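You operate a simulated robot arm through the tools that you are given. There is no shell and no other tool. Be economical: measure what you need, move in short steps, check, and stop when the job is done.

You are at the controls of a simulated robot arm. One attempt, no reset.

## Task
Set the pale pine frame on the pinner and pin two opposite corners.
Fine: half a turn of the blue knob between the pins; both flush; swing the arm clear; leave the white knob and the other frame.

It is judged by the outcome, as a careful person would: the job done as asked, and still so three seconds after it is handed in. It fails if anything else is knocked over, pushed out of place, dropped, spilled or broken.

## Robot
A 7-joint arm with a two-finger parallel gripper, fixed in place. Base frame: the origin is at the foot of the arm, x ahead of it, y to its left, z up. Lengths are in mm, angles in rad, forces in N, time in s.
With the tool pointing down near the work surface it reaches from about 240 to 620 mm from the base axis. Its first joint turns from -1.152 to 1.152 rad. Payload 2.6 kg.
The TCP is the grasp point between the finger pads, 30 mm short of the fingertips. In the tool frame z runs along the fingers and y along their closing line. Largest opening 94 mm; finger width 28, thickness 10; the body of the gripper, 50 by 96 mm, starts 55 mm behind the TCP.
Orientation is told as [roll, pitch, yaw] about the base's x, y, z axes, in that order, counted from this pose: with the fingers straight down and closing along the base's y, the tool's x points along the base's -x, its y along +y and its z along -z.

## Interface
- The arm moves only by the tool arm_command. Its argument "targets" is a list of rows, each an object of numbers (a shift or turn left out is 0, a gripper value left out holds the last): "x", "y", "z": the shift along the tool's x, y, z in mm; "rx", "ry", "rz": the turn, a rotation vector about the tool's x, y, z in rad. In form: [{"x": .., "y": .., "z": .., "rx": .., "ry": .., "rz": ..}, ...]. A call has 1 to 8 rows; each row is the pose to reach, as a shift and turn from the pose commanded when the call began, along the tool's axes at that moment. "hand" is the opening in per cent of the stroke, from 0 (shut) to 100 (fully open), set as the call begins (left out, the last holds). Rows are played at 5 a second. More than 50 mm and 0.15 rad between two rows, or a gripper value outside its range, and nothing of the call is played. A pose out of reach is approached as far as the arm can. The call stops where the force on the tool passes 40 N (or 10 N more than at its start, if that is more) or the arm is blocked; 0.2 s more then pass. The fingers move at their own pace (about 72 mm/s each) and stop on an object; they squeeze with about 21 N. The grip force told is the motor's: it shows also when the fingers shut on nothing. Time passes only in rows, and 0.2 s behind the last, so rows that repeat a pose let the fingers close. It gives the time, the measured TCP pose, the force on the tool (base axes), the opening and the grip force at its end, in the units of the frame above (readings bear some noise), with the torque about the TCP (base axes, N m) and any sound that the robot's microphone picked up, and new pictures: "views" is both (left out), scene, wrist or none.
- Cameras (640 x 400 px; columns grow to the right, rows downward): "scene" is fixed at [26.2, 420.1, 578.1]; the picture's right is [-0.86, -0.51, 0.00], its down [-0.22, 0.37, -0.90] and it looks along [0.46, -0.78, -0.43] (base axes); focal length 306 px, centre (320, 200). "wrist" rides on the gripper at [76, 14, -103] in the tool frame; the picture's right is [-0.18, 0.98, 0.00], its down [-0.75, -0.14, -0.64] and it looks along [-0.63, -0.12, 0.77] (tool axes); focal length 243 px, centre (320, 200). There is no depth. A picture from a camera that has moved, and an enlarged one, comes with that camera's place and axes in the base frame and with its lens.
- close_up(camera, box): a new picture of the part [left, top, right, bottom] of that camera's present view, enlarged. The clock stands still meanwhile.
- job_done(): hands the job in; it is judged then, once.

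Work in short steps. Places have to be worked out from the pictures, the camera data and where the tool is seen: move nearer, look again, correct. Check each grasp and each placing, and mend what went wrong. You have 120 turns and 200 pictures in all, those below and enlarged ones among them. Open the gripper and draw the arm clear of the work before you hand the job in, unless the task says otherwise; then end with one line.

The tools are called after ">>>" as name(argument=value, ...) on one line, values as JSON. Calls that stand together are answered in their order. arm_command: Moves the arm, as the interface text tells. Its arguments: {"type":"object","properties":{"targets":{"type":"array","items":{"type":"object","properties":{"x":{"type":"number"},"y":{"type":"number"},"z":{"type":"number"},"rx":{"type":"number"},"ry":{"type":"number"},"rz":{"type":"number"}}}},"hand":{"type":"number"},"views":{"type":"string","enum":["both","scene","wrist","none"]}},"required":["targets"]} The other tools are called the same way: close_up (camera, box) takes an enlarged picture of a part of a camera's view; job_done () hands the job in.

At the start:

```text
time_s: 0.0
position: [350.7, 87.3, 417.8]
tcp_rot: [0.001, 0.001, 0.0]
wrist_force: [-1.1, 0.3, -0.8]
ft_torque: [0.0, 0.03, 0.02]
width: 94.0
finger_force: 0.0
```

scene: 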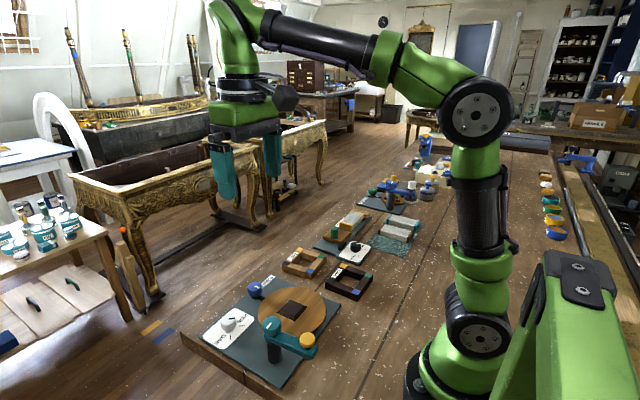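
wrist: 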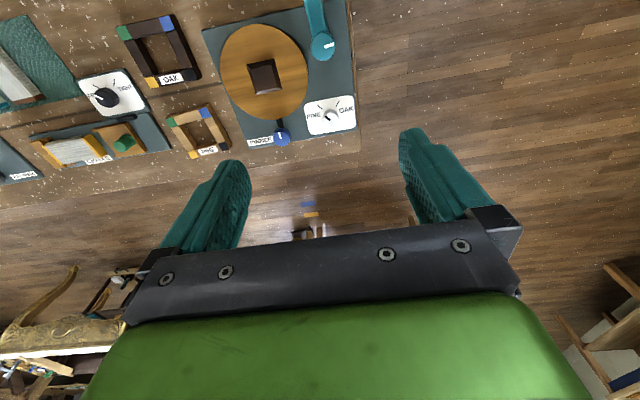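

The pictures show the pinner plate with a round turntable, a teal swing arm with an orange press, a blue knob, a white PINE/OAK knob, and two frames. I enlarge both views to read the details.

>>> close_up(camera="scene", box=[180, 220, 400, 390])

>>> close_up(camera="wrist", box=[100, 0, 370, 169])

```text
2.35 times, centred on (290, 305) of scene
camera zoom: at [26.2, 420.1, 578.1], right [-0.86, -0.51, 0.0], down [-0.22, 0.37, -0.9], along [0.46, -0.78, -0.43], focal length 720 px, centre (391, -47)
```

zoom: 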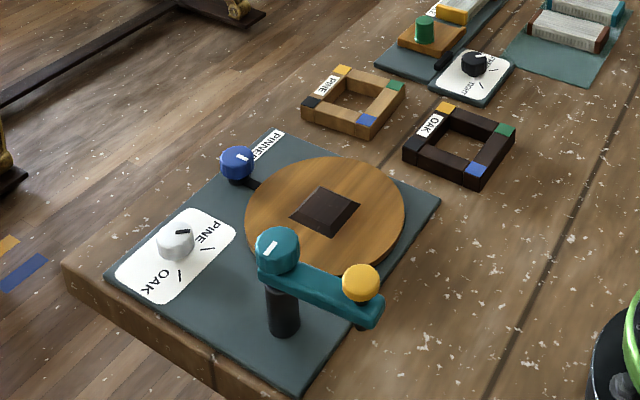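

```text
2.37 times, centred on (235, 84) of wrist
camera zoom: at [275.6, 101.4, 520.0], right [0.18, 0.98, 0.0], down [0.75, -0.14, 0.64], along [0.63, -0.12, -0.77], focal length 574 px, centre (521, 473)
```

zoom: 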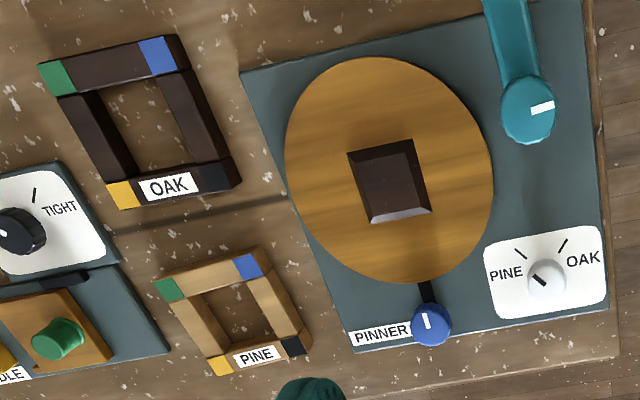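

The frame, post and knobs are located roughly (post near x 369, y -28). I move lower and back for a clearer view.

>>> arm_command(targets=[{"x": 16, "y": -15, "z": 38}, {"x": 33, "y": -30, "z": 78}, {"x": 50, "y": -45, "z": 118}, {"x": 50, "y": -45, "z": 118}], views="wrist")

```text
time_s: 1.0
position: [299.7, 42.0, 300.4]
tcp_rot: [0.001, 0.0, -0.001]
wrist_force: [0.0, 0.6, 0.4]
ft_torque: [-0.02, -0.01, 0.02]
width: 94.0
finger_force: 0.1
camera wrist: at [224.6, 56.4, 403.1], right [0.18, 0.98, 0.0], down [0.75, -0.14, 0.64], along [0.63, -0.12, -0.77], focal length 243 px, centre (320, 200)
```

wrist: 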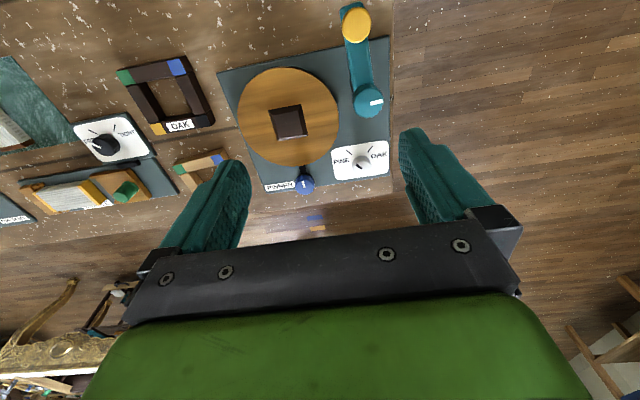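

Now a close look at the pinner and frames from this known pose to measure them.

>>> close_up(camera="wrist", box=[210, 0, 400, 200])

>>> close_up(camera="scene", box=[270, 235, 390, 310])

>>> close_up(camera="scene", box=[195, 265, 355, 385])

```text
2.00 times, centred on (305, 100) of wrist
camera zoom: at [224.6, 56.4, 403.1], right [0.18, 0.98, 0.0], down [0.75, -0.14, 0.64], along [0.63, -0.12, -0.77], focal length 485 px, centre (350, 400)
```

zoom: 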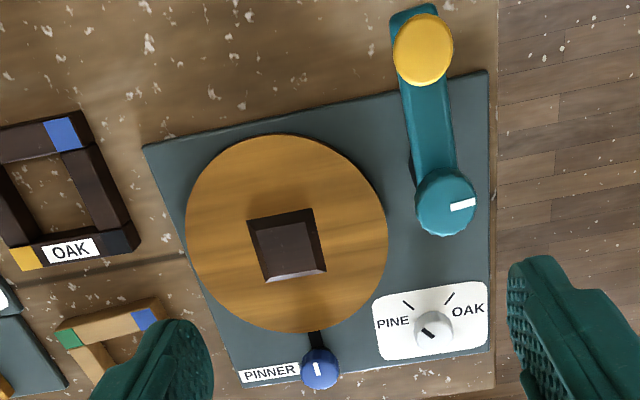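

```text
5.33 times, centred on (330, 272) of scene
camera zoom: at [26.2, 420.1, 578.1], right [-0.86, -0.51, 0.0], down [-0.22, 0.37, -0.9], along [0.46, -0.78, -0.43], focal length 1633 px, centre (267, -187)
```

zoom: 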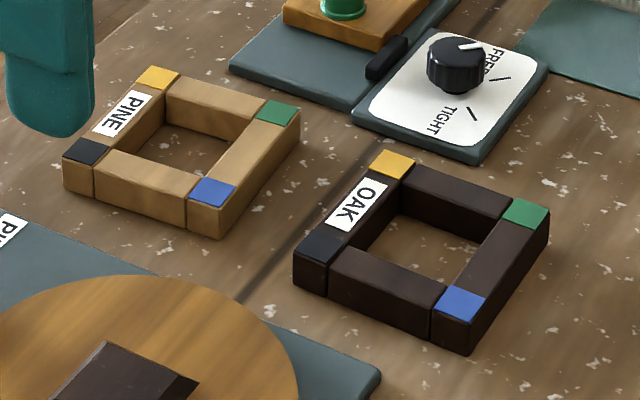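

```text
3.33 times, centred on (275, 325) of scene
camera zoom: at [26.2, 420.1, 578.1], right [-0.86, -0.51, 0.0], down [-0.22, 0.37, -0.9], along [0.46, -0.78, -0.43], focal length 1021 px, centre (470, -217)
```

zoom: 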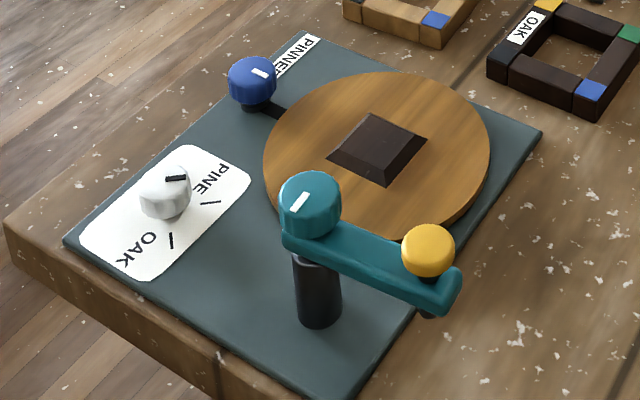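

Frame centre is near (450, -199), top about z 25. I hover above it to measure it and its orientation.

>>> arm_command(targets=[{"x": -21, "y": -34, "z": 14}, {"x": -42, "y": -68, "z": 28}, {"x": -63, "y": -102, "z": 42}, {"x": -84, "y": -136, "z": 56}, {"x": -105, "y": -170, "z": 70}, {"x": -126, "y": -204, "z": 84}, {"x": -147, "y": -238, "z": 100}, {"x": -147, "y": -238, "z": 100}], views="wrist")

>>> close_up(camera="wrist", box=[210, 0, 450, 160])

```text
time_s: 2.8
position: [446.8, -197.7, 199.3]
tcp_rot: [0.0, 0.001, 0.001]
wrist_force: [-0.6, -1.5, 0.9]
ft_torque: [0.02, -0.01, 0.01]
width: 94.1
finger_force: 0.0
camera wrist: at [372.5, -182.0, 300.9], right [0.18, 0.98, 0.0], down [0.75, -0.14, 0.64], along [0.63, -0.12, -0.77], focal length 243 px, centre (320, 200)
```

wrist: 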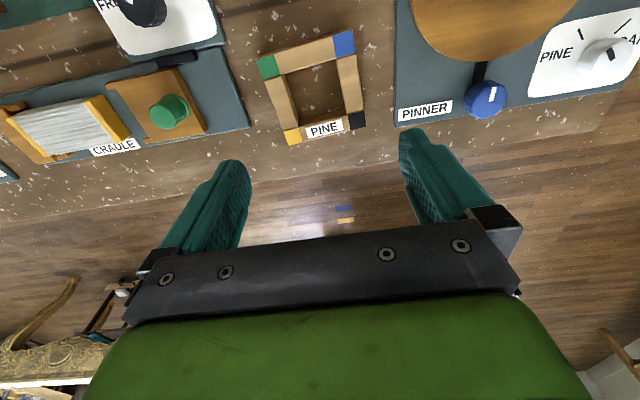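

```text
2.50 times, centred on (330, 80) of wrist
camera zoom: at [372.5, -182.0, 300.9], right [0.18, 0.98, 0.0], down [0.75, -0.14, 0.64], along [0.63, -0.12, -0.77], focal length 606 px, centre (295, 500)
```

zoom: 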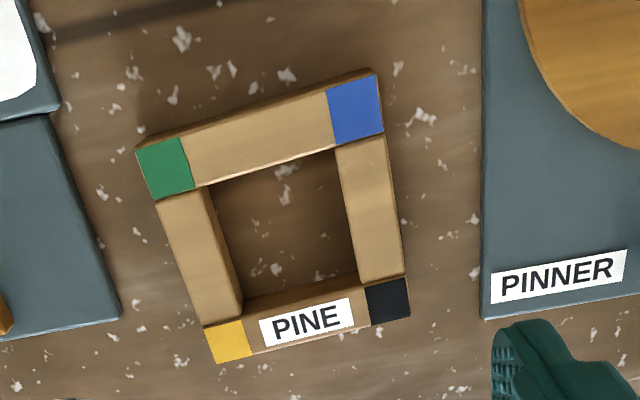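

Frame: about 98 mm outside, ~21 mm rails, yaw ≈ +0.07, centre ≈ (456,-203). Next I hover over the pinner to measure the post and arm.

>>> arm_command(targets=[{"x": 19, "y": 42, "z": 0}, {"x": 38, "y": 84, "z": 0}, {"x": 57, "y": 126, "z": 0}, {"x": 77, "y": 168, "z": 0}, {"x": 77, "y": 168, "z": 0}], views="none")

>>> close_up(camera="wrist", box=[170, 0, 470, 190])

>>> close_up(camera="scene", box=[240, 275, 350, 345])

```text
time_s: 4.0
position: [372.1, -29.0, 198.4]
tcp_rot: [0.0, -0.001, -0.001]
wrist_force: [-0.1, 0.2, 0.2]
ft_torque: [0.01, 0.01, -0.03]
width: 94.0
finger_force: 0.0
```

```text
2.11 times, centred on (320, 95) of wrist
camera zoom: at [296.6, -13.5, 301.5], right [0.18, 0.98, 0.0], down [0.75, -0.14, 0.64], along [0.63, -0.12, -0.77], focal length 511 px, centre (320, 421)
```

zoom: 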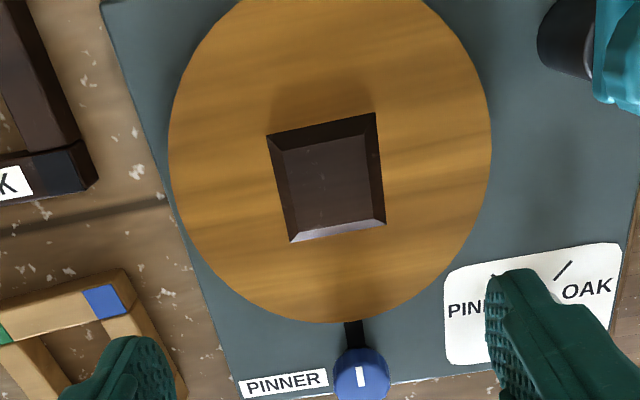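

```text
5.71 times, centred on (295, 310) of scene
camera zoom: at [26.2, 420.1, 578.1], right [-0.86, -0.51, 0.0], down [-0.22, 0.37, -0.9], along [0.46, -0.78, -0.43], focal length 1750 px, centre (463, -429)
```

zoom: 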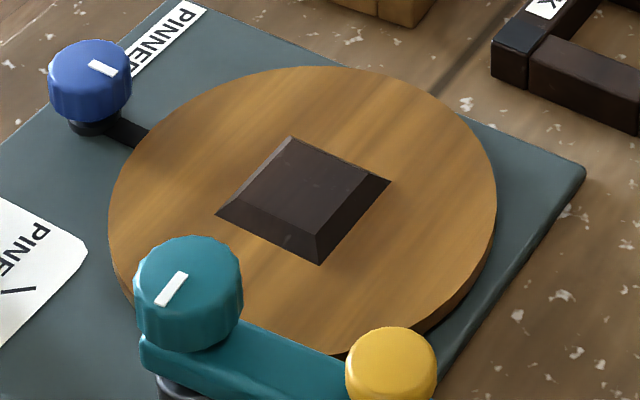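

The post is a low frustum, base ≈55 mm, centre ≈ (374.5,-23), yaw ≈0. The swing arm pivots at ≈ (326,94), its yellow press ≈ (252,88). I'll grip the frame's −y rail (≈ (458,-241)) only shallowly; go above it, turned to match.

>>> arm_command(targets=[{"x": -17, "y": -42, "z": 5, "rz": -0.03}, {"x": -34, "y": -84, "z": 10, "rz": -0.067}, {"x": -51, "y": -127, "z": 20, "rz": -0.067}, {"x": -69, "y": -170, "z": 35, "rz": -0.067}, {"x": -86, "y": -212.5, "z": 55, "rz": -0.067}, {"x": -86, "y": -212.5, "z": 98, "rz": -0.067}, {"x": -86, "y": -212.5, "z": 98, "rz": -0.067}], hand=48, views="wrist")

>>> close_up(camera="wrist", box=[200, 40, 440, 200])

>>> close_up(camera="scene", box=[270, 230, 390, 305])

```text
time_s: 5.6
position: [456.7, -240.6, 101.2]
tcp_rot: [0.001, 0.001, 0.069]
wrist_force: [-0.5, 0.7, -0.4]
ft_torque: [0.02, -0.01, 0.0]
width: 45.3
finger_force: 0.1
camera wrist: at [381.8, -231.7, 204.3], right [0.12, 0.99, 0.0], down [0.76, -0.09, 0.64], along [0.64, -0.08, -0.77], focal length 243 px, centre (320, 200)
```

wrist: 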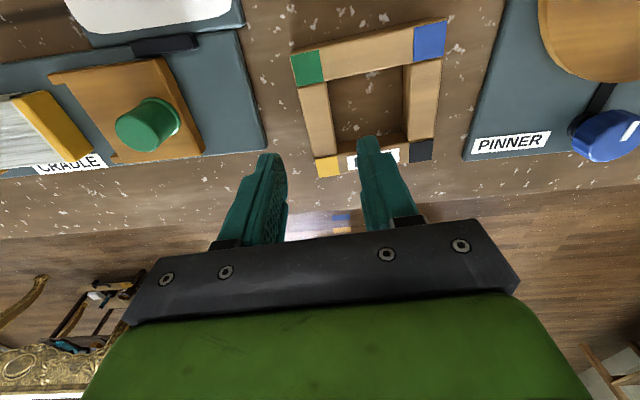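

```text
2.50 times, centred on (320, 120) of wrist
camera zoom: at [381.8, -231.7, 204.3], right [0.12, 0.99, 0.0], down [0.76, -0.09, 0.64], along [0.64, -0.08, -0.77], focal length 606 px, centre (320, 400)
```

zoom: 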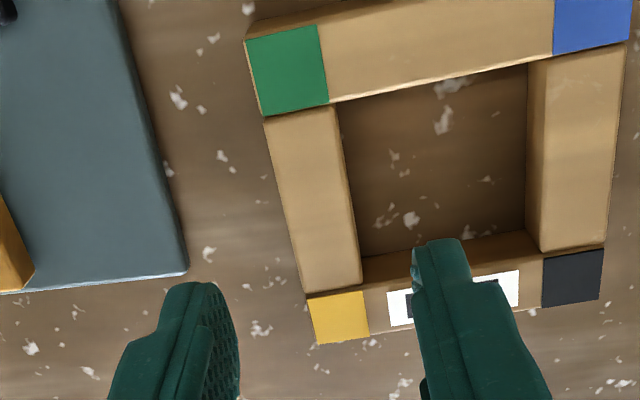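

```text
5.33 times, centred on (330, 268) of scene
camera zoom: at [26.2, 420.1, 578.1], right [-0.86, -0.51, 0.0], down [-0.22, 0.37, -0.9], along [0.46, -0.78, -0.43], focal length 1633 px, centre (267, -160)
```

zoom: 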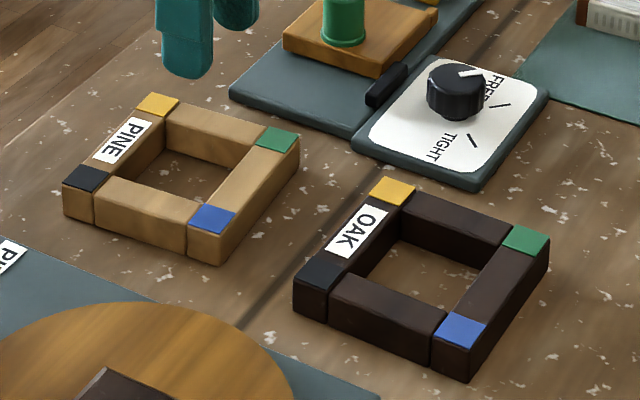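

Two heights agree: frame top z ≈28, centre ≈ (452.7,-202.6), yaw 0.069, side ≈95.5; the TCP is centred over the rail. I descend to just above and check.

>>> arm_command(targets=[{"z": 23}, {"z": 44}, {"z": 44}], views="wrist")

>>> close_up(camera="scene", box=[270, 230, 390, 305])

```text
time_s: 6.4
position: [456.1, -240.8, 56.1]
tcp_rot: [0.001, 0.0, 0.065]
wrist_force: [0.2, -0.1, 0.4]
ft_torque: [0.02, 0.01, 0.01]
width: 45.2
finger_force: 0.0
camera wrist: at [380.3, -230.7, 158.7], right [0.12, 0.99, 0.0], down [0.76, -0.09, 0.64], along [0.64, -0.08, -0.77], focal length 243 px, centre (320, 200)
```

wrist: 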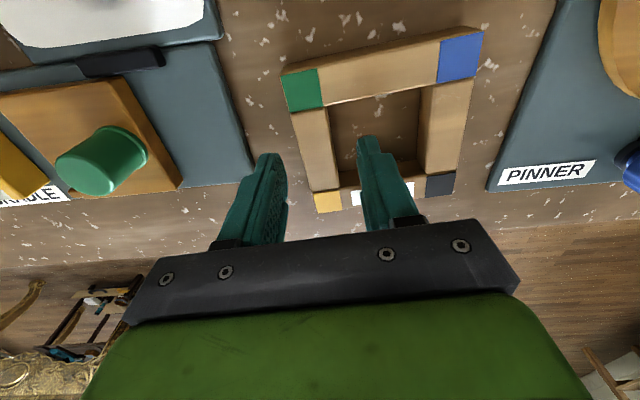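

```text
5.33 times, centred on (330, 268) of scene
camera zoom: at [26.2, 420.1, 578.1], right [-0.86, -0.51, 0.0], down [-0.22, 0.37, -0.9], along [0.46, -0.78, -0.43], focal length 1633 px, centre (267, -160)
```

zoom: 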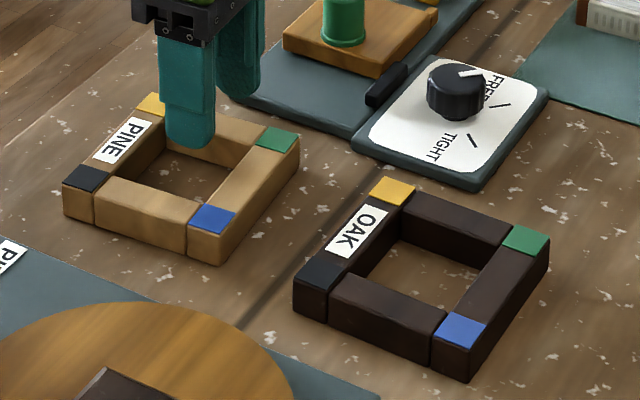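

Alignment looks right: inner finger over the opening, outer outside. I go down 7 mm (tips ≈9 mm below the frame top) and close.

>>> arm_command(targets=[{"z": 7}, {"z": 7}], views="none")

>>> arm_command(targets=[{}, {}, {}], hand=0, views="wrist")

>>> close_up(camera="scene", box=[270, 230, 390, 305])

```text
time_s: 7.0
position: [457.2, -240.8, 49.6]
tcp_rot: [0.001, 0.001, 0.068]
wrist_force: [0.3, 0.1, 0.2]
ft_torque: [0.02, 0.02, -0.04]
width: 45.0
finger_force: 0.1
```

```text
time_s: 7.8
position: [456.5, -240.1, 49.2]
tcp_rot: [0.0, 0.0, 0.067]
wrist_force: [-0.5, 0.3, -0.2]
ft_torque: [-0.02, -0.05, 0.03]
width: 20.5
finger_force: 20.7
camera wrist: at [380.9, -231.0, 152.2], right [0.12, 0.99, 0.0], down [0.76, -0.09, 0.64], along [0.64, -0.08, -0.77], focal length 243 px, centre (320, 200)
```

wrist: 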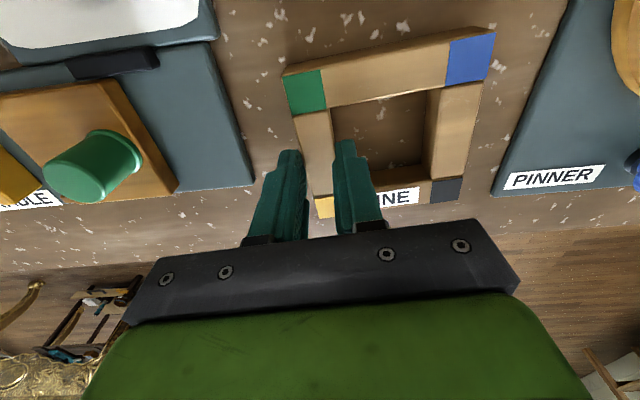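

```text
5.33 times, centred on (330, 268) of scene
camera zoom: at [26.2, 420.1, 578.1], right [-0.86, -0.51, 0.0], down [-0.22, 0.37, -0.9], along [0.46, -0.78, -0.43], focal length 1633 px, centre (267, -160)
```

zoom: 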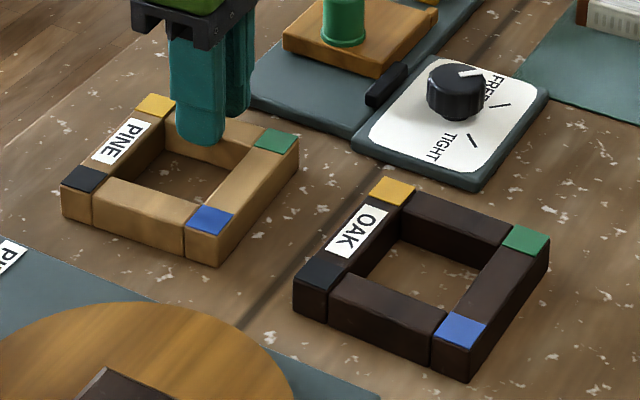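

Rail held (20.5 mm). I lift and check that the frame comes up whole and level.

>>> arm_command(targets=[{"z": -20}, {"z": -45}, {"z": -65}, {"z": -65}], views="both")

```text
time_s: 8.8
position: [456.9, -241.8, 115.8]
tcp_rot: [0.001, 0.001, 0.069]
wrist_force: [-0.5, 0.7, -0.5]
ft_torque: [-0.06, -0.01, -0.03]
width: 20.4
finger_force: 21.0
camera wrist: at [381.6, -231.2, 218.7], right [0.12, 0.99, 0.0], down [0.76, -0.09, 0.64], along [0.64, -0.08, -0.77], focal length 243 px, centre (320, 200)
```

scene: 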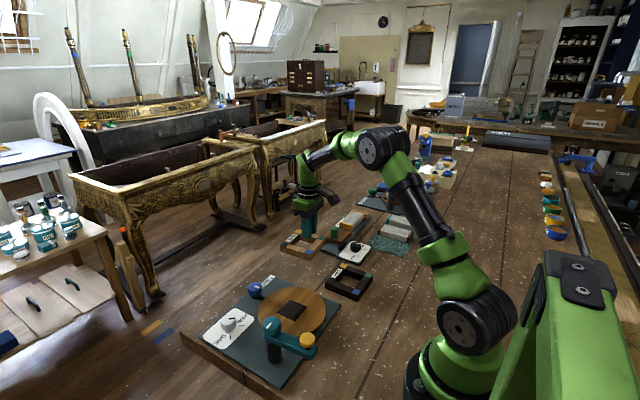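
wrist: 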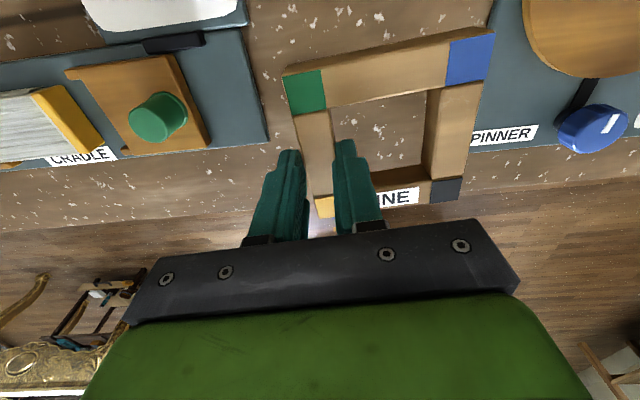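

The frame is held level. I carry it over the post (centre est. (371.7,-22.8)), taking the turn out, and look down through it.

>>> arm_command(targets=[{"x": 14, "y": 37, "rz": 0.012}, {"x": 28, "y": 74, "rz": 0.025}, {"x": 42, "y": 111, "rz": 0.04}, {"x": 57, "y": 148, "rz": 0.052}, {"x": 71, "y": 185.3, "rz": 0.064}, {"x": 71, "y": 185.3, "z": 15, "rz": 0.064}, {"x": 71, "y": 185.3, "z": 15, "rz": 0.064}], views="none")

>>> close_up(camera="wrist", box=[250, 0, 530, 210])

>>> close_up(camera="scene", box=[235, 250, 365, 340])

```text
time_s: 10.4
position: [372.3, -59.0, 101.1]
tcp_rot: [0.0, 0.001, 0.003]
wrist_force: [0.6, 0.5, -0.7]
ft_torque: [-0.07, 0.03, 0.0]
width: 20.5
finger_force: 21.1
```

```text
1.90 times, centred on (390, 105) of wrist
camera zoom: at [297.6, -45.3, 203.6], right [0.18, 0.98, 0.0], down [0.75, -0.14, 0.64], along [0.63, -0.12, -0.77], focal length 462 px, centre (187, 381)
```

zoom: 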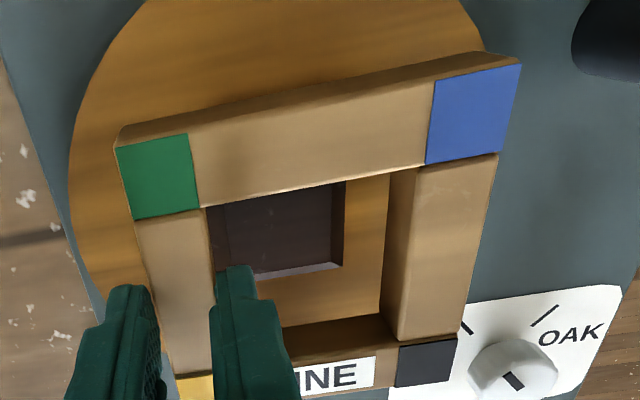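

```text
4.44 times, centred on (300, 295) of scene
camera zoom: at [26.2, 420.1, 578.1], right [-0.86, -0.51, 0.0], down [-0.22, 0.37, -0.9], along [0.46, -0.78, -0.43], focal length 1361 px, centre (409, -222)
```

zoom: 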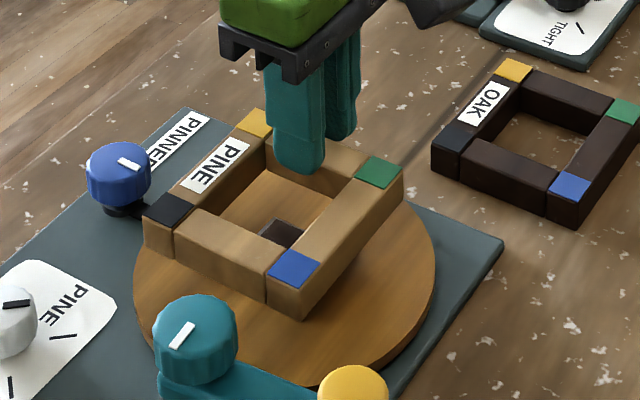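

Through the frame: frame centre ≈ (371,-20), post ≈ (371.8,-22.9). I correct by −2.5 mm in y and lower most of the way, then re-check.

>>> arm_command(targets=[{"x": -0.7, "y": -2.5, "z": 0}, {"x": -0.7, "y": -2.5, "z": 20}, {"x": -0.7, "y": -2.5, "z": 31}, {"x": -0.7, "y": -2.5, "z": 31}], views="none")

>>> close_up(camera="wrist", box=[250, 0, 530, 210])

>>> close_up(camera="scene", box=[235, 250, 365, 340])

```text
time_s: 11.4
position: [374.1, -61.9, 69.2]
tcp_rot: [0.001, 0.002, 0.0]
wrist_force: [-5.1, -1.3, 8.4]
ft_torque: [-0.02, 0.38, 0.19]
width: 20.4
finger_force: 20.6
```

```text
1.90 times, centred on (390, 105) of wrist
camera zoom: at [298.8, -48.1, 172.3], right [0.18, 0.98, 0.0], down [0.75, -0.14, 0.64], along [0.63, -0.12, -0.77], focal length 462 px, centre (187, 381)
```

zoom: 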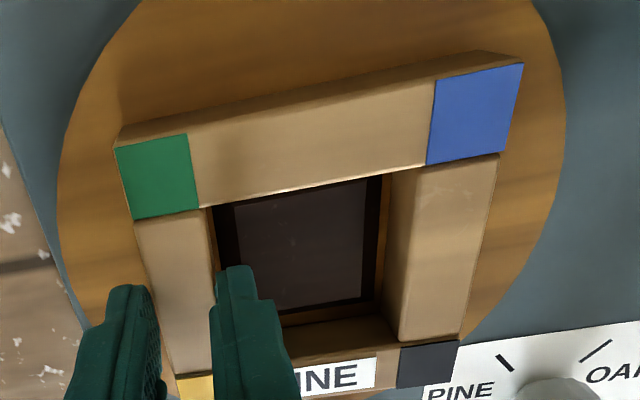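

```text
4.44 times, centred on (300, 295) of scene
camera zoom: at [26.1, 420.1, 578.1], right [-0.86, -0.51, 0.0], down [-0.22, 0.37, -0.9], along [0.46, -0.78, -0.43], focal length 1361 px, centre (409, -222)
```

zoom: 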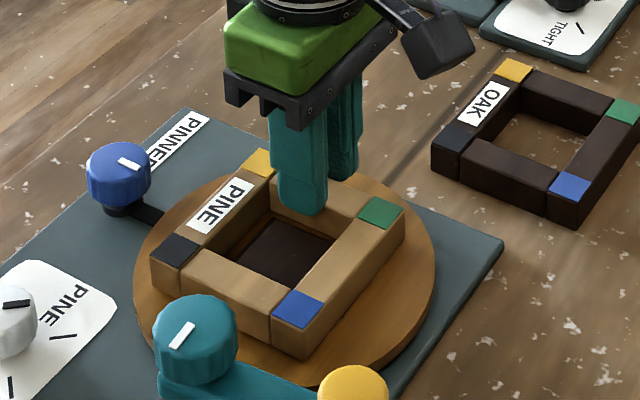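

Slight contact (Fx −5, Fz +8): the −x rail touches the post, so the frame is ~2 mm too far in +x. I raise a bit, shift −2 mm and lower gently.

>>> arm_command(targets=[{"z": -3}, {"x": 2.0, "z": -3}, {"x": 2.0, "z": 1}, {"x": 2.0, "z": 3}, {"x": 2.0, "z": 3}], views="none")

>>> close_up(camera="wrist", box=[250, 0, 530, 210])

```text
time_s: 12.6
position: [374.4, -63.0, 65.9]
tcp_rot: [-0.001, -0.002, 0.003]
wrist_force: [-1.6, 5.6, 21.1]
ft_torque: [0.2, 0.01, 0.04]
width: 20.4
finger_force: 21.0
```

```text
1.90 times, centred on (390, 105) of wrist
camera zoom: at [298.1, -48.7, 168.9], right [0.18, 0.98, 0.0], down [0.75, -0.14, 0.64], along [0.63, -0.12, -0.76], focal length 462 px, centre (187, 381)
```

zoom: 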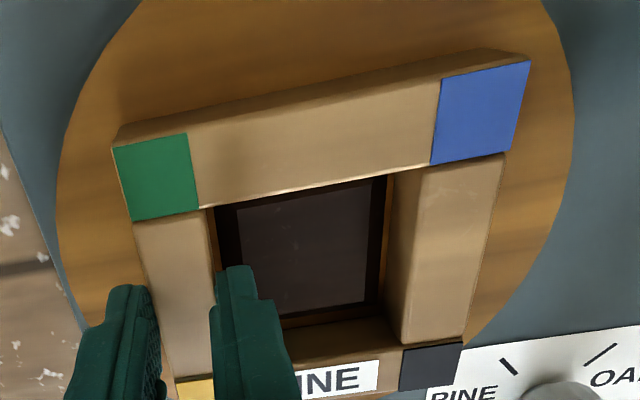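

Vertical force is now 21 N at the held rail; I look from the scene camera to see whether it is seated.

>>> close_up(camera="scene", box=[245, 265, 335, 325])

>>> close_up(camera="wrist", box=[320, 70, 440, 190])

```text
6.67 times, centred on (290, 295) of scene
camera zoom: at [26.1, 420.2, 578.1], right [-0.86, -0.51, 0.0], down [-0.22, 0.37, -0.9], along [0.46, -0.78, -0.43], focal length 2042 px, centre (520, -433)
```

zoom: 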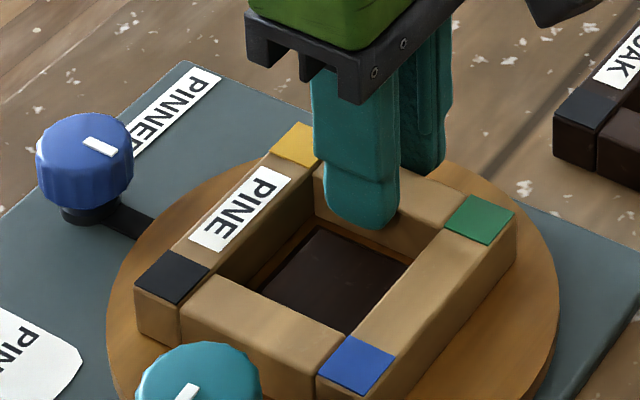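

```text
3.33 times, centred on (380, 130) of wrist
camera zoom: at [298.1, -48.7, 168.9], right [0.18, 0.98, 0.0], down [0.75, -0.14, 0.64], along [0.63, -0.12, -0.76], focal length 809 px, centre (120, 433)
```

zoom: 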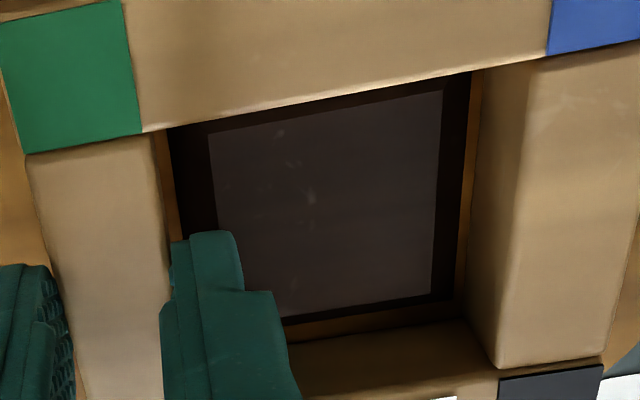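

The post sits inside the frame opening with even thin gaps and the frame rests on the turntable. I ease the pressure and open a little.

>>> arm_command(targets=[{"z": -1.5}, {"z": -1.5}], views="none")

>>> arm_command(targets=[{}, {}], hand=36, views="none")

>>> arm_command(targets=[{"z": -30}, {"z": -70}, {"z": -110}, {"z": -110}], views="wrist")

>>> close_up(camera="scene", box=[235, 255, 355, 345])

>>> close_up(camera="wrist", box=[270, 0, 470, 160])

```text
time_s: 13.2
position: [372.1, -64.1, 66.7]
tcp_rot: [-0.001, 0.002, 0.001]
wrist_force: [1.3, -0.5, 2.1]
ft_torque: [-0.08, -0.22, -0.02]
width: 20.7
finger_force: 21.1
```

```text
time_s: 13.8
position: [372.0, -63.4, 67.5]
tcp_rot: [0.001, -0.001, 0.003]
wrist_force: [0.0, -0.5, 0.1]
ft_torque: [-0.01, 0.03, 0.03]
width: 33.8
finger_force: 0.2
```

```text
time_s: 14.8
position: [373.9, -63.3, 180.7]
tcp_rot: [0.0, 0.001, 0.002]
wrist_force: [0.1, -0.4, 0.0]
ft_torque: [0.02, 0.02, -0.01]
width: 33.7
finger_force: 0.1
camera wrist: at [298.0, -48.1, 282.7], right [0.18, 0.98, 0.0], down [0.75, -0.14, 0.64], along [0.63, -0.12, -0.77], focal length 243 px, centre (320, 200)
```

wrist: 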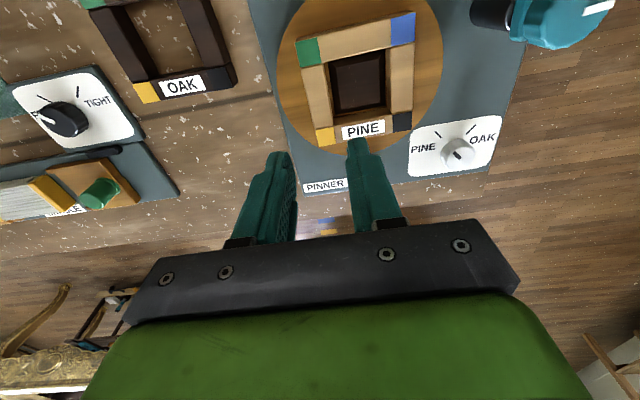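

```text
4.44 times, centred on (295, 300) of scene
camera zoom: at [26.2, 420.1, 578.1], right [-0.86, -0.51, 0.0], down [-0.22, 0.37, -0.9], along [0.46, -0.78, -0.43], focal length 1361 px, centre (431, -244)
```

zoom: 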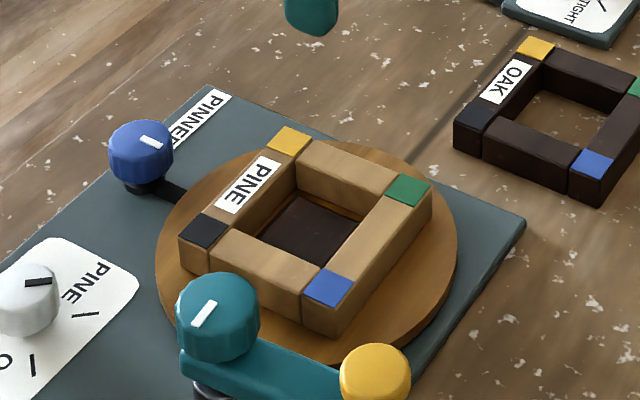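

```text
2.50 times, centred on (370, 80) of wrist
camera zoom: at [298.0, -48.1, 282.7], right [0.18, 0.98, 0.0], down [0.75, -0.14, 0.64], along [0.63, -0.12, -0.77], focal length 606 px, centre (195, 500)
```

zoom: 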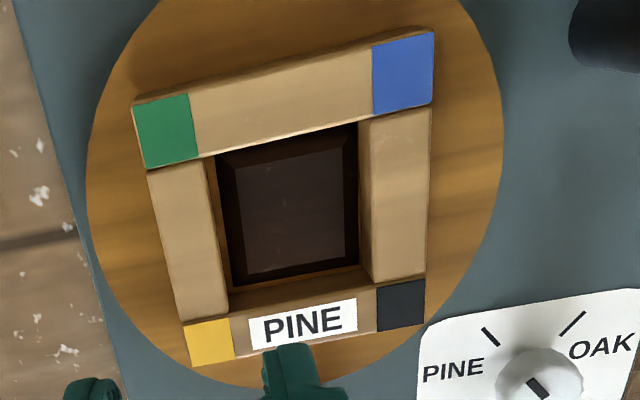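

Frame is seated on the post. Blue corner lies nearest the arm. Now I go above the teal arm knob to measure it.

>>> arm_command(targets=[{"x": 12, "y": 40, "z": -10}, {"x": 24, "y": 80, "z": -20}, {"x": 36, "y": 120, "z": -20}, {"x": 47, "y": 157, "z": -20}, {"x": 47, "y": 157, "z": -20}], hand=70, views="wrist")

>>> close_up(camera="wrist", box=[200, 0, 440, 160])

>>> close_up(camera="scene", box=[240, 300, 330, 375])

```text
time_s: 16.0
position: [325.1, 92.9, 197.9]
tcp_rot: [0.0, 0.0, 0.001]
wrist_force: [-0.3, 0.2, 0.5]
ft_torque: [0.0, -0.02, -0.01]
width: 65.8
finger_force: 0.0
camera wrist: at [249.5, 107.7, 300.8], right [0.18, 0.98, 0.0], down [0.75, -0.14, 0.64], along [0.63, -0.12, -0.77], focal length 243 px, centre (320, 200)
```

wrist: 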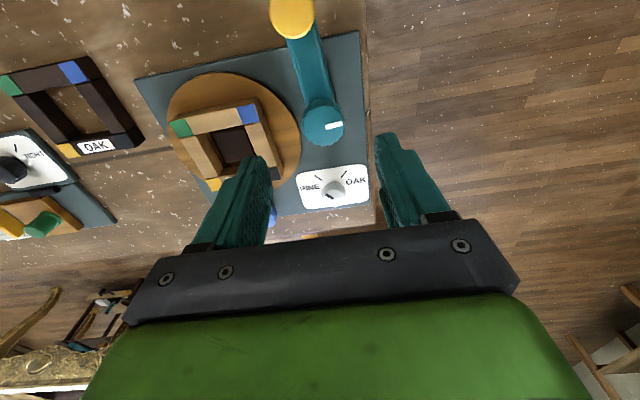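

```text
2.50 times, centred on (320, 80) of wrist
camera zoom: at [249.5, 107.7, 300.8], right [0.18, 0.98, 0.0], down [0.75, -0.14, 0.64], along [0.63, -0.12, -0.77], focal length 606 px, centre (320, 500)
```

zoom: 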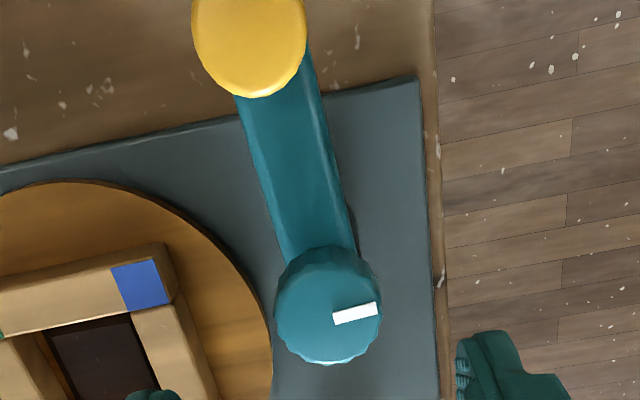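

```text
5.33 times, centred on (285, 338) of scene
camera zoom: at [26.2, 420.1, 578.1], right [-0.86, -0.51, 0.0], down [-0.22, 0.37, -0.9], along [0.46, -0.78, -0.43], focal length 1633 px, centre (507, -533)
```

zoom: 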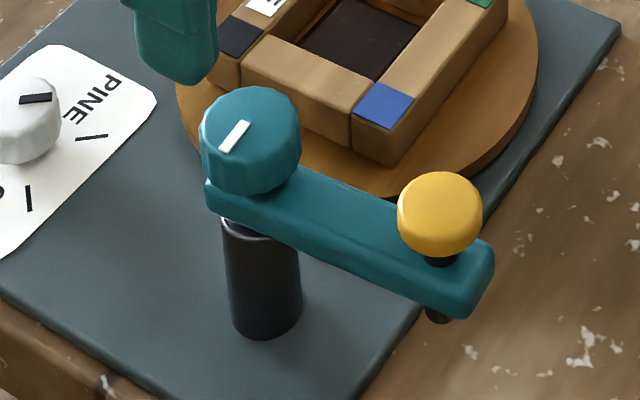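

Teal knob: centre ≈ (328,95), top z≈107, Ø35; the arm points to −x and must swing about +89° to bring the yellow press over the blue corner. I pre-turn the hand −0.75 and descend onto the knob partway.

>>> arm_command(targets=[{"x": -1.5, "y": 1, "rz": 0.13}, {"x": -3, "y": 2.3, "rz": 0.26}, {"x": -3, "y": 2.3, "rz": 0.39}, {"x": -3, "y": 2.3, "z": 10, "rz": 0.51}, {"x": -3, "y": 2.3, "z": 25, "rz": 0.63}, {"x": -3, "y": 2.3, "z": 45, "rz": 0.75}, {"x": -3, "y": 2.3, "z": 45, "rz": 0.75}], hand=65, views="both")

>>> close_up(camera="scene", box=[220, 270, 340, 360])

```text
time_s: 17.6
position: [327.9, 96.2, 152.8]
tcp_rot: [0.0, 0.001, -0.75]
wrist_force: [-0.6, -0.4, 0.8]
ft_torque: [-0.01, 0.01, 0.0]
width: 61.2
finger_force: 0.1
camera wrist: at [283.7, 159.2, 254.5], right [0.8, 0.59, 0.0], down [0.46, -0.62, 0.64], along [0.38, -0.52, -0.77], focal length 243 px, centre (320, 200)
```

scene: 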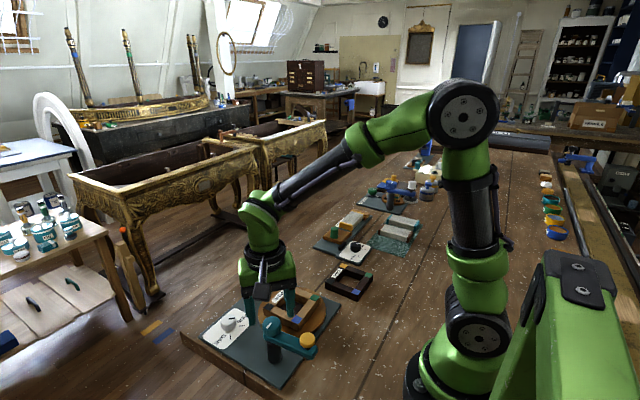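
wrist: 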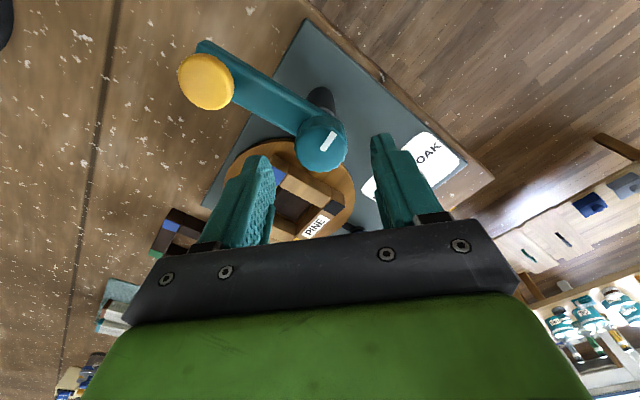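

```text
4.44 times, centred on (280, 315) of scene
camera zoom: at [26.2, 420.1, 578.1], right [-0.86, -0.51, 0.0], down [-0.22, 0.37, -0.9], along [0.46, -0.78, -0.43], focal length 1361 px, centre (498, -311)
```

zoom: 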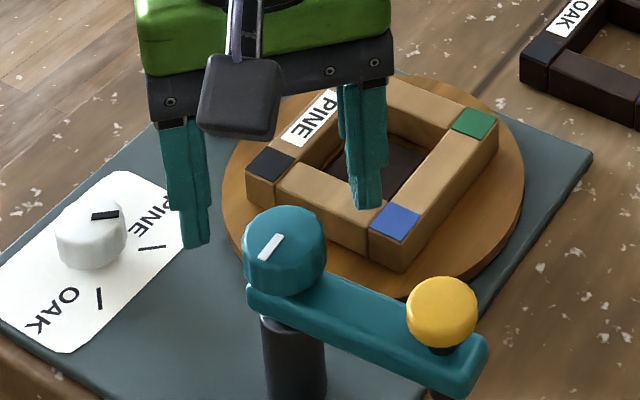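

Projection check: the knob centre prediction matches the picture, fingers straddle it. Descend 29 mm and close.

>>> arm_command(targets=[{"z": 15}, {"z": 29}, {"z": 29}], views="none")

>>> arm_command(targets=[{}, {}, {}], hand=0, views="wrist")

>>> close_up(camera="scene", box=[220, 270, 340, 360])

```text
time_s: 18.4
position: [327.5, 97.2, 122.0]
tcp_rot: [-0.001, -0.001, -0.747]
wrist_force: [-0.3, 0.9, 0.6]
ft_torque: [-0.01, -0.02, -0.02]
width: 60.8
finger_force: 0.0
```

```text
time_s: 19.2
position: [328.0, 96.9, 123.6]
tcp_rot: [0.001, 0.0, -0.745]
wrist_force: [6.4, 4.7, -9.5]
ft_torque: [0.18, -0.16, 0.09]
width: 34.8
finger_force: 45.1
camera wrist: at [283.1, 159.5, 225.5], right [0.8, 0.6, 0.0], down [0.46, -0.62, 0.64], along [0.38, -0.51, -0.77], focal length 243 px, centre (320, 200)
```

wrist: 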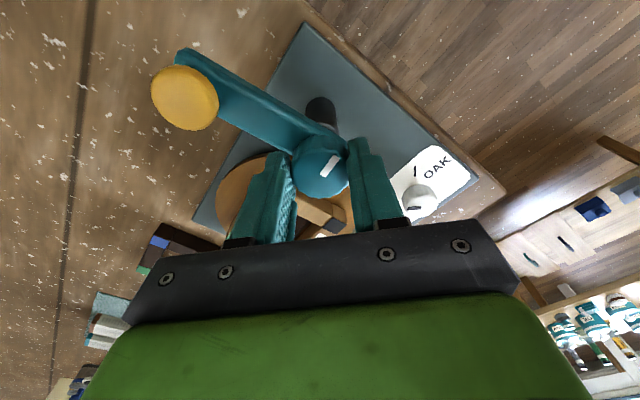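

```text
4.44 times, centred on (280, 315) of scene
camera zoom: at [26.2, 420.2, 578.0], right [-0.86, -0.51, 0.0], down [-0.22, 0.37, -0.9], along [0.46, -0.78, -0.43], focal length 1361 px, centre (498, -311)
```

zoom: 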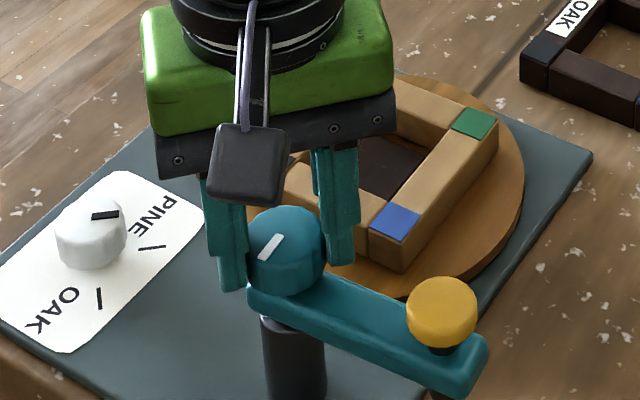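

Knob gripped. I turn it counter-clockwise (base +) in small rows, watching forces.

>>> arm_command(targets=[{"y": 1}, {"y": 1, "rz": -0.14}, {"y": 1, "rz": -0.28}, {"y": 1, "rz": -0.42}, {"y": 1, "rz": -0.56}, {"y": 1, "rz": -0.7}, {"y": 1, "rz": -0.84}, {"y": 1, "rz": -0.84}], views="none")

>>> close_up(camera="scene", box=[220, 270, 340, 360])

```text
time_s: 21.0
position: [327.1, 94.2, 122.0]
tcp_rot: [-0.003, 0.005, 0.09]
wrist_force: [-4.4, -24.9, -11.8]
ft_torque: [-0.47, 0.96, -0.05]
width: 34.3
finger_force: 44.8
```

```text
4.44 times, centred on (280, 315) of scene
camera zoom: at [26.2, 420.1, 578.0], right [-0.86, -0.51, 0.0], down [-0.22, 0.37, -0.9], along [0.46, -0.78, -0.43], focal length 1361 px, centre (498, -311)
```

zoom: 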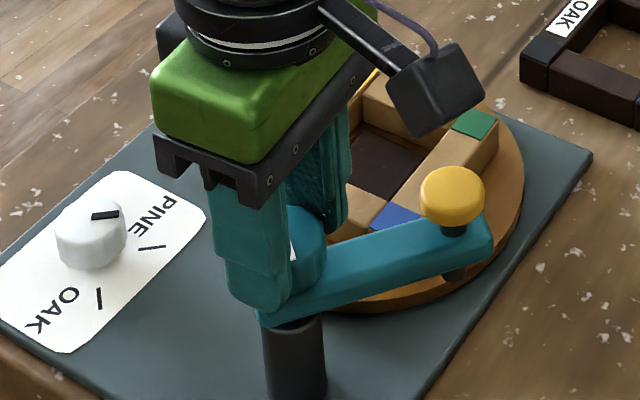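

The arm swung ~48° cleanly. A 25 N side force says my axis is off in +y; I shift −3 mm and turn the rest by 0.65.

>>> arm_command(targets=[{"y": -3}, {"y": -3, "rz": -0.13}, {"y": -3, "rz": -0.26}, {"y": -3, "rz": -0.39}, {"y": -3, "rz": -0.52}, {"y": -3, "rz": -0.65}, {"y": -3, "rz": -0.65}], views="wrist")

>>> close_up(camera="scene", box=[220, 270, 340, 360])

```text
time_s: 22.6
position: [327.9, 94.0, 122.7]
tcp_rot: [0.001, 0.001, 0.746]
wrist_force: [2.4, -12.0, -30.3]
ft_torque: [0.22, -0.47, 0.03]
width: 34.6
finger_force: 44.7
camera wrist: at [263.9, 52.4, 225.9], right [-0.53, 0.85, 0.0], down [0.65, 0.41, 0.64], along [0.54, 0.34, -0.77], focal length 243 px, centre (320, 200)
```

wrist: 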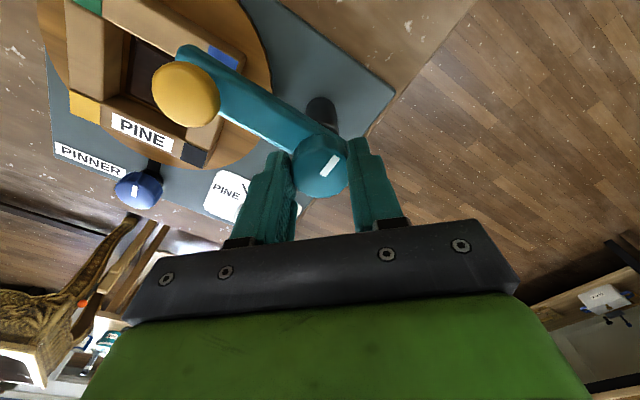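

```text
4.44 times, centred on (280, 315) of scene
camera zoom: at [26.3, 420.2, 578.0], right [-0.86, -0.51, 0.0], down [-0.22, 0.37, -0.9], along [0.46, -0.78, -0.43], focal length 1361 px, centre (498, -311)
```

zoom: 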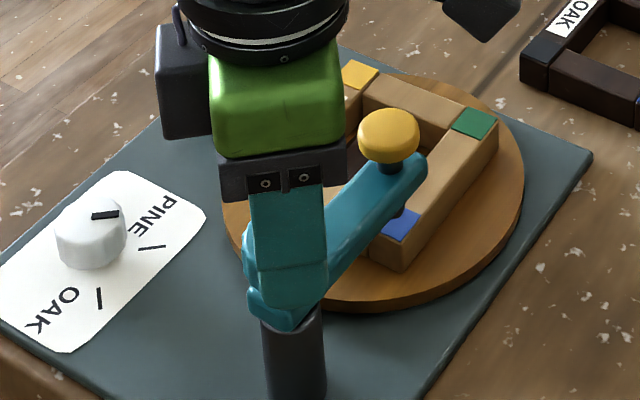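

The press is now near the blue corner. I release the knob and rise to view the nozzle over the corner.

>>> arm_command(targets=[{}, {}], hand=65, views="none")

>>> arm_command(targets=[{"z": -25}, {"z": -60}, {"z": -60}], views="wrist")

>>> close_up(camera="wrist", box=[160, 0, 340, 120])

>>> close_up(camera="scene", box=[260, 275, 340, 335])

```text
time_s: 23.2
position: [328.6, 94.0, 123.6]
tcp_rot: [0.0, -0.002, 0.744]
wrist_force: [-0.2, -0.5, 0.0]
ft_torque: [-0.02, 0.01, 0.0]
width: 60.9
finger_force: 0.0
```

```text
time_s: 24.0
position: [329.3, 92.8, 183.7]
tcp_rot: [-0.001, 0.0, 0.743]
wrist_force: [0.2, 0.4, -0.1]
ft_torque: [0.02, -0.02, 0.0]
width: 61.3
finger_force: 0.0
camera wrist: at [264.2, 52.7, 287.5], right [-0.53, 0.85, 0.0], down [0.65, 0.41, 0.64], along [0.54, 0.34, -0.77], focal length 243 px, centre (320, 200)
```

wrist: 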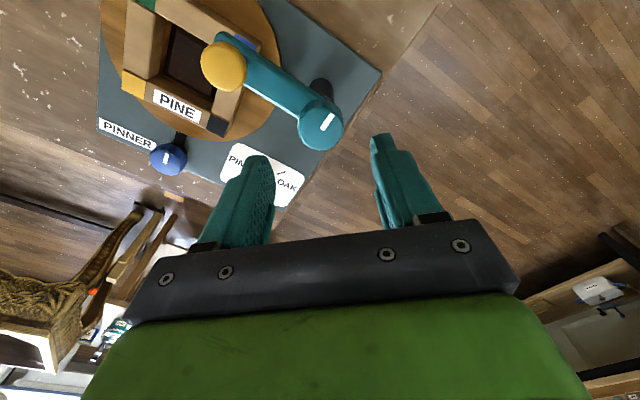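

```text
3.33 times, centred on (250, 60) of wrist
camera zoom: at [264.2, 52.7, 287.5], right [-0.53, 0.85, 0.0], down [0.65, 0.41, 0.64], along [0.54, 0.34, -0.77], focal length 809 px, centre (553, 667)
```

zoom: 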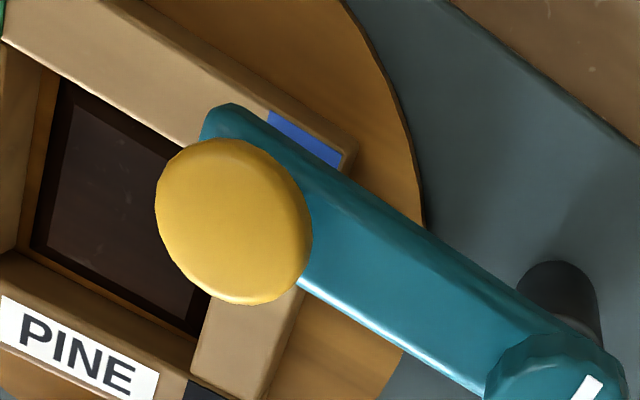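

```text
6.67 times, centred on (300, 305) of scene
camera zoom: at [26.2, 420.1, 578.1], right [-0.86, -0.51, 0.0], down [-0.22, 0.37, -0.9], along [0.46, -0.78, -0.43], focal length 2042 px, centre (453, -500)
```

zoom: 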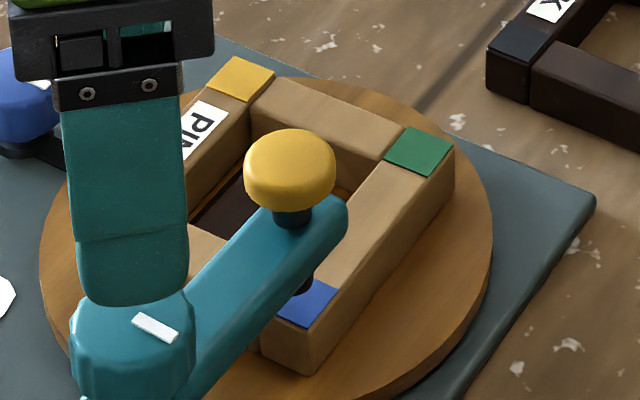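

The dark nozzle under the arm is visible near the blue patch; I enlarge to judge its position relative to the patch.

>>> close_up(camera="scene", box=[285, 300, 317, 325])

```text
16.00 times, centred on (301, 312) of scene
camera zoom: at [26.2, 420.1, 578.1], right [-0.86, -0.51, 0.0], down [-0.22, 0.37, -0.9], along [0.46, -0.78, -0.43], focal length 4900 px, centre (624, -1600)
```

zoom: 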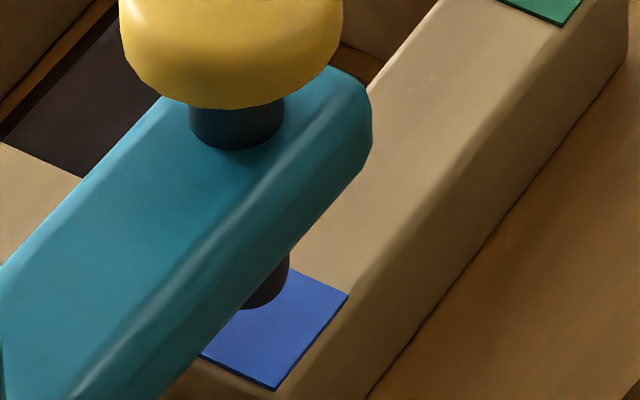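

The nozzle lies over the blue patch within ~2 mm. Next I shut the fingers and move above the yellow button (≈ (329,17.5), top z≈103).

>>> arm_command(targets=[{"x": 25, "y": -27, "z": 0}, {"x": 51, "y": -55, "z": 0}, {"x": 51, "y": -55, "z": 38}, {"x": 51, "y": -55, "z": 38}], hand=0, views="wrist")

>>> close_up(camera="scene", box=[260, 265, 340, 325])

```text
time_s: 25.0
position: [328.7, 18.3, 145.6]
tcp_rot: [0.001, 0.0, 0.743]
wrist_force: [0.1, -0.4, -0.1]
ft_torque: [0.02, 0.04, 0.0]
width: 0.1
finger_force: 20.9
camera wrist: at [263.0, -21.8, 248.4], right [-0.53, 0.85, 0.0], down [0.65, 0.41, 0.64], along [0.55, 0.34, -0.77], focal length 243 px, centre (320, 200)
```

wrist: 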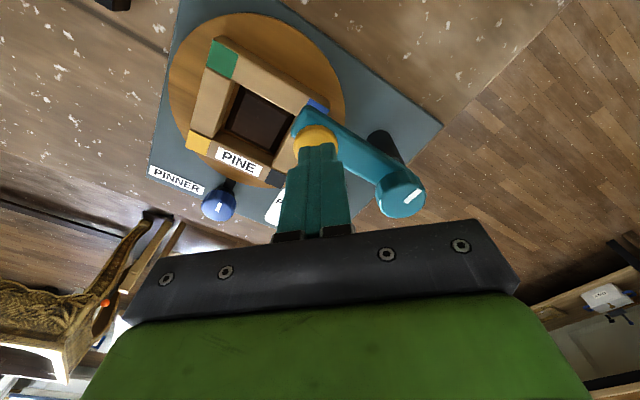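

```text
6.67 times, centred on (300, 295) of scene
camera zoom: at [26.2, 420.1, 578.1], right [-0.86, -0.51, 0.0], down [-0.22, 0.37, -0.9], along [0.46, -0.78, -0.43], focal length 2042 px, centre (453, -433)
```

zoom: 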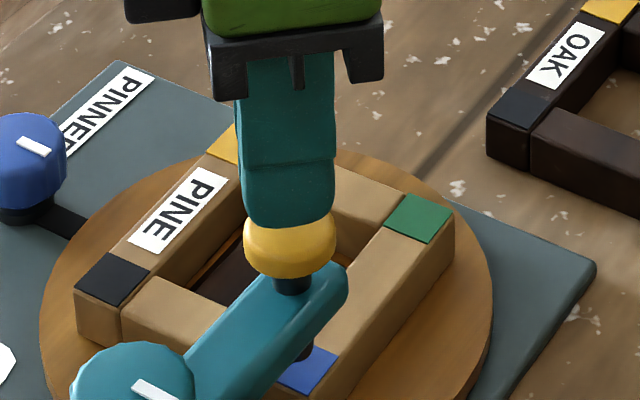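

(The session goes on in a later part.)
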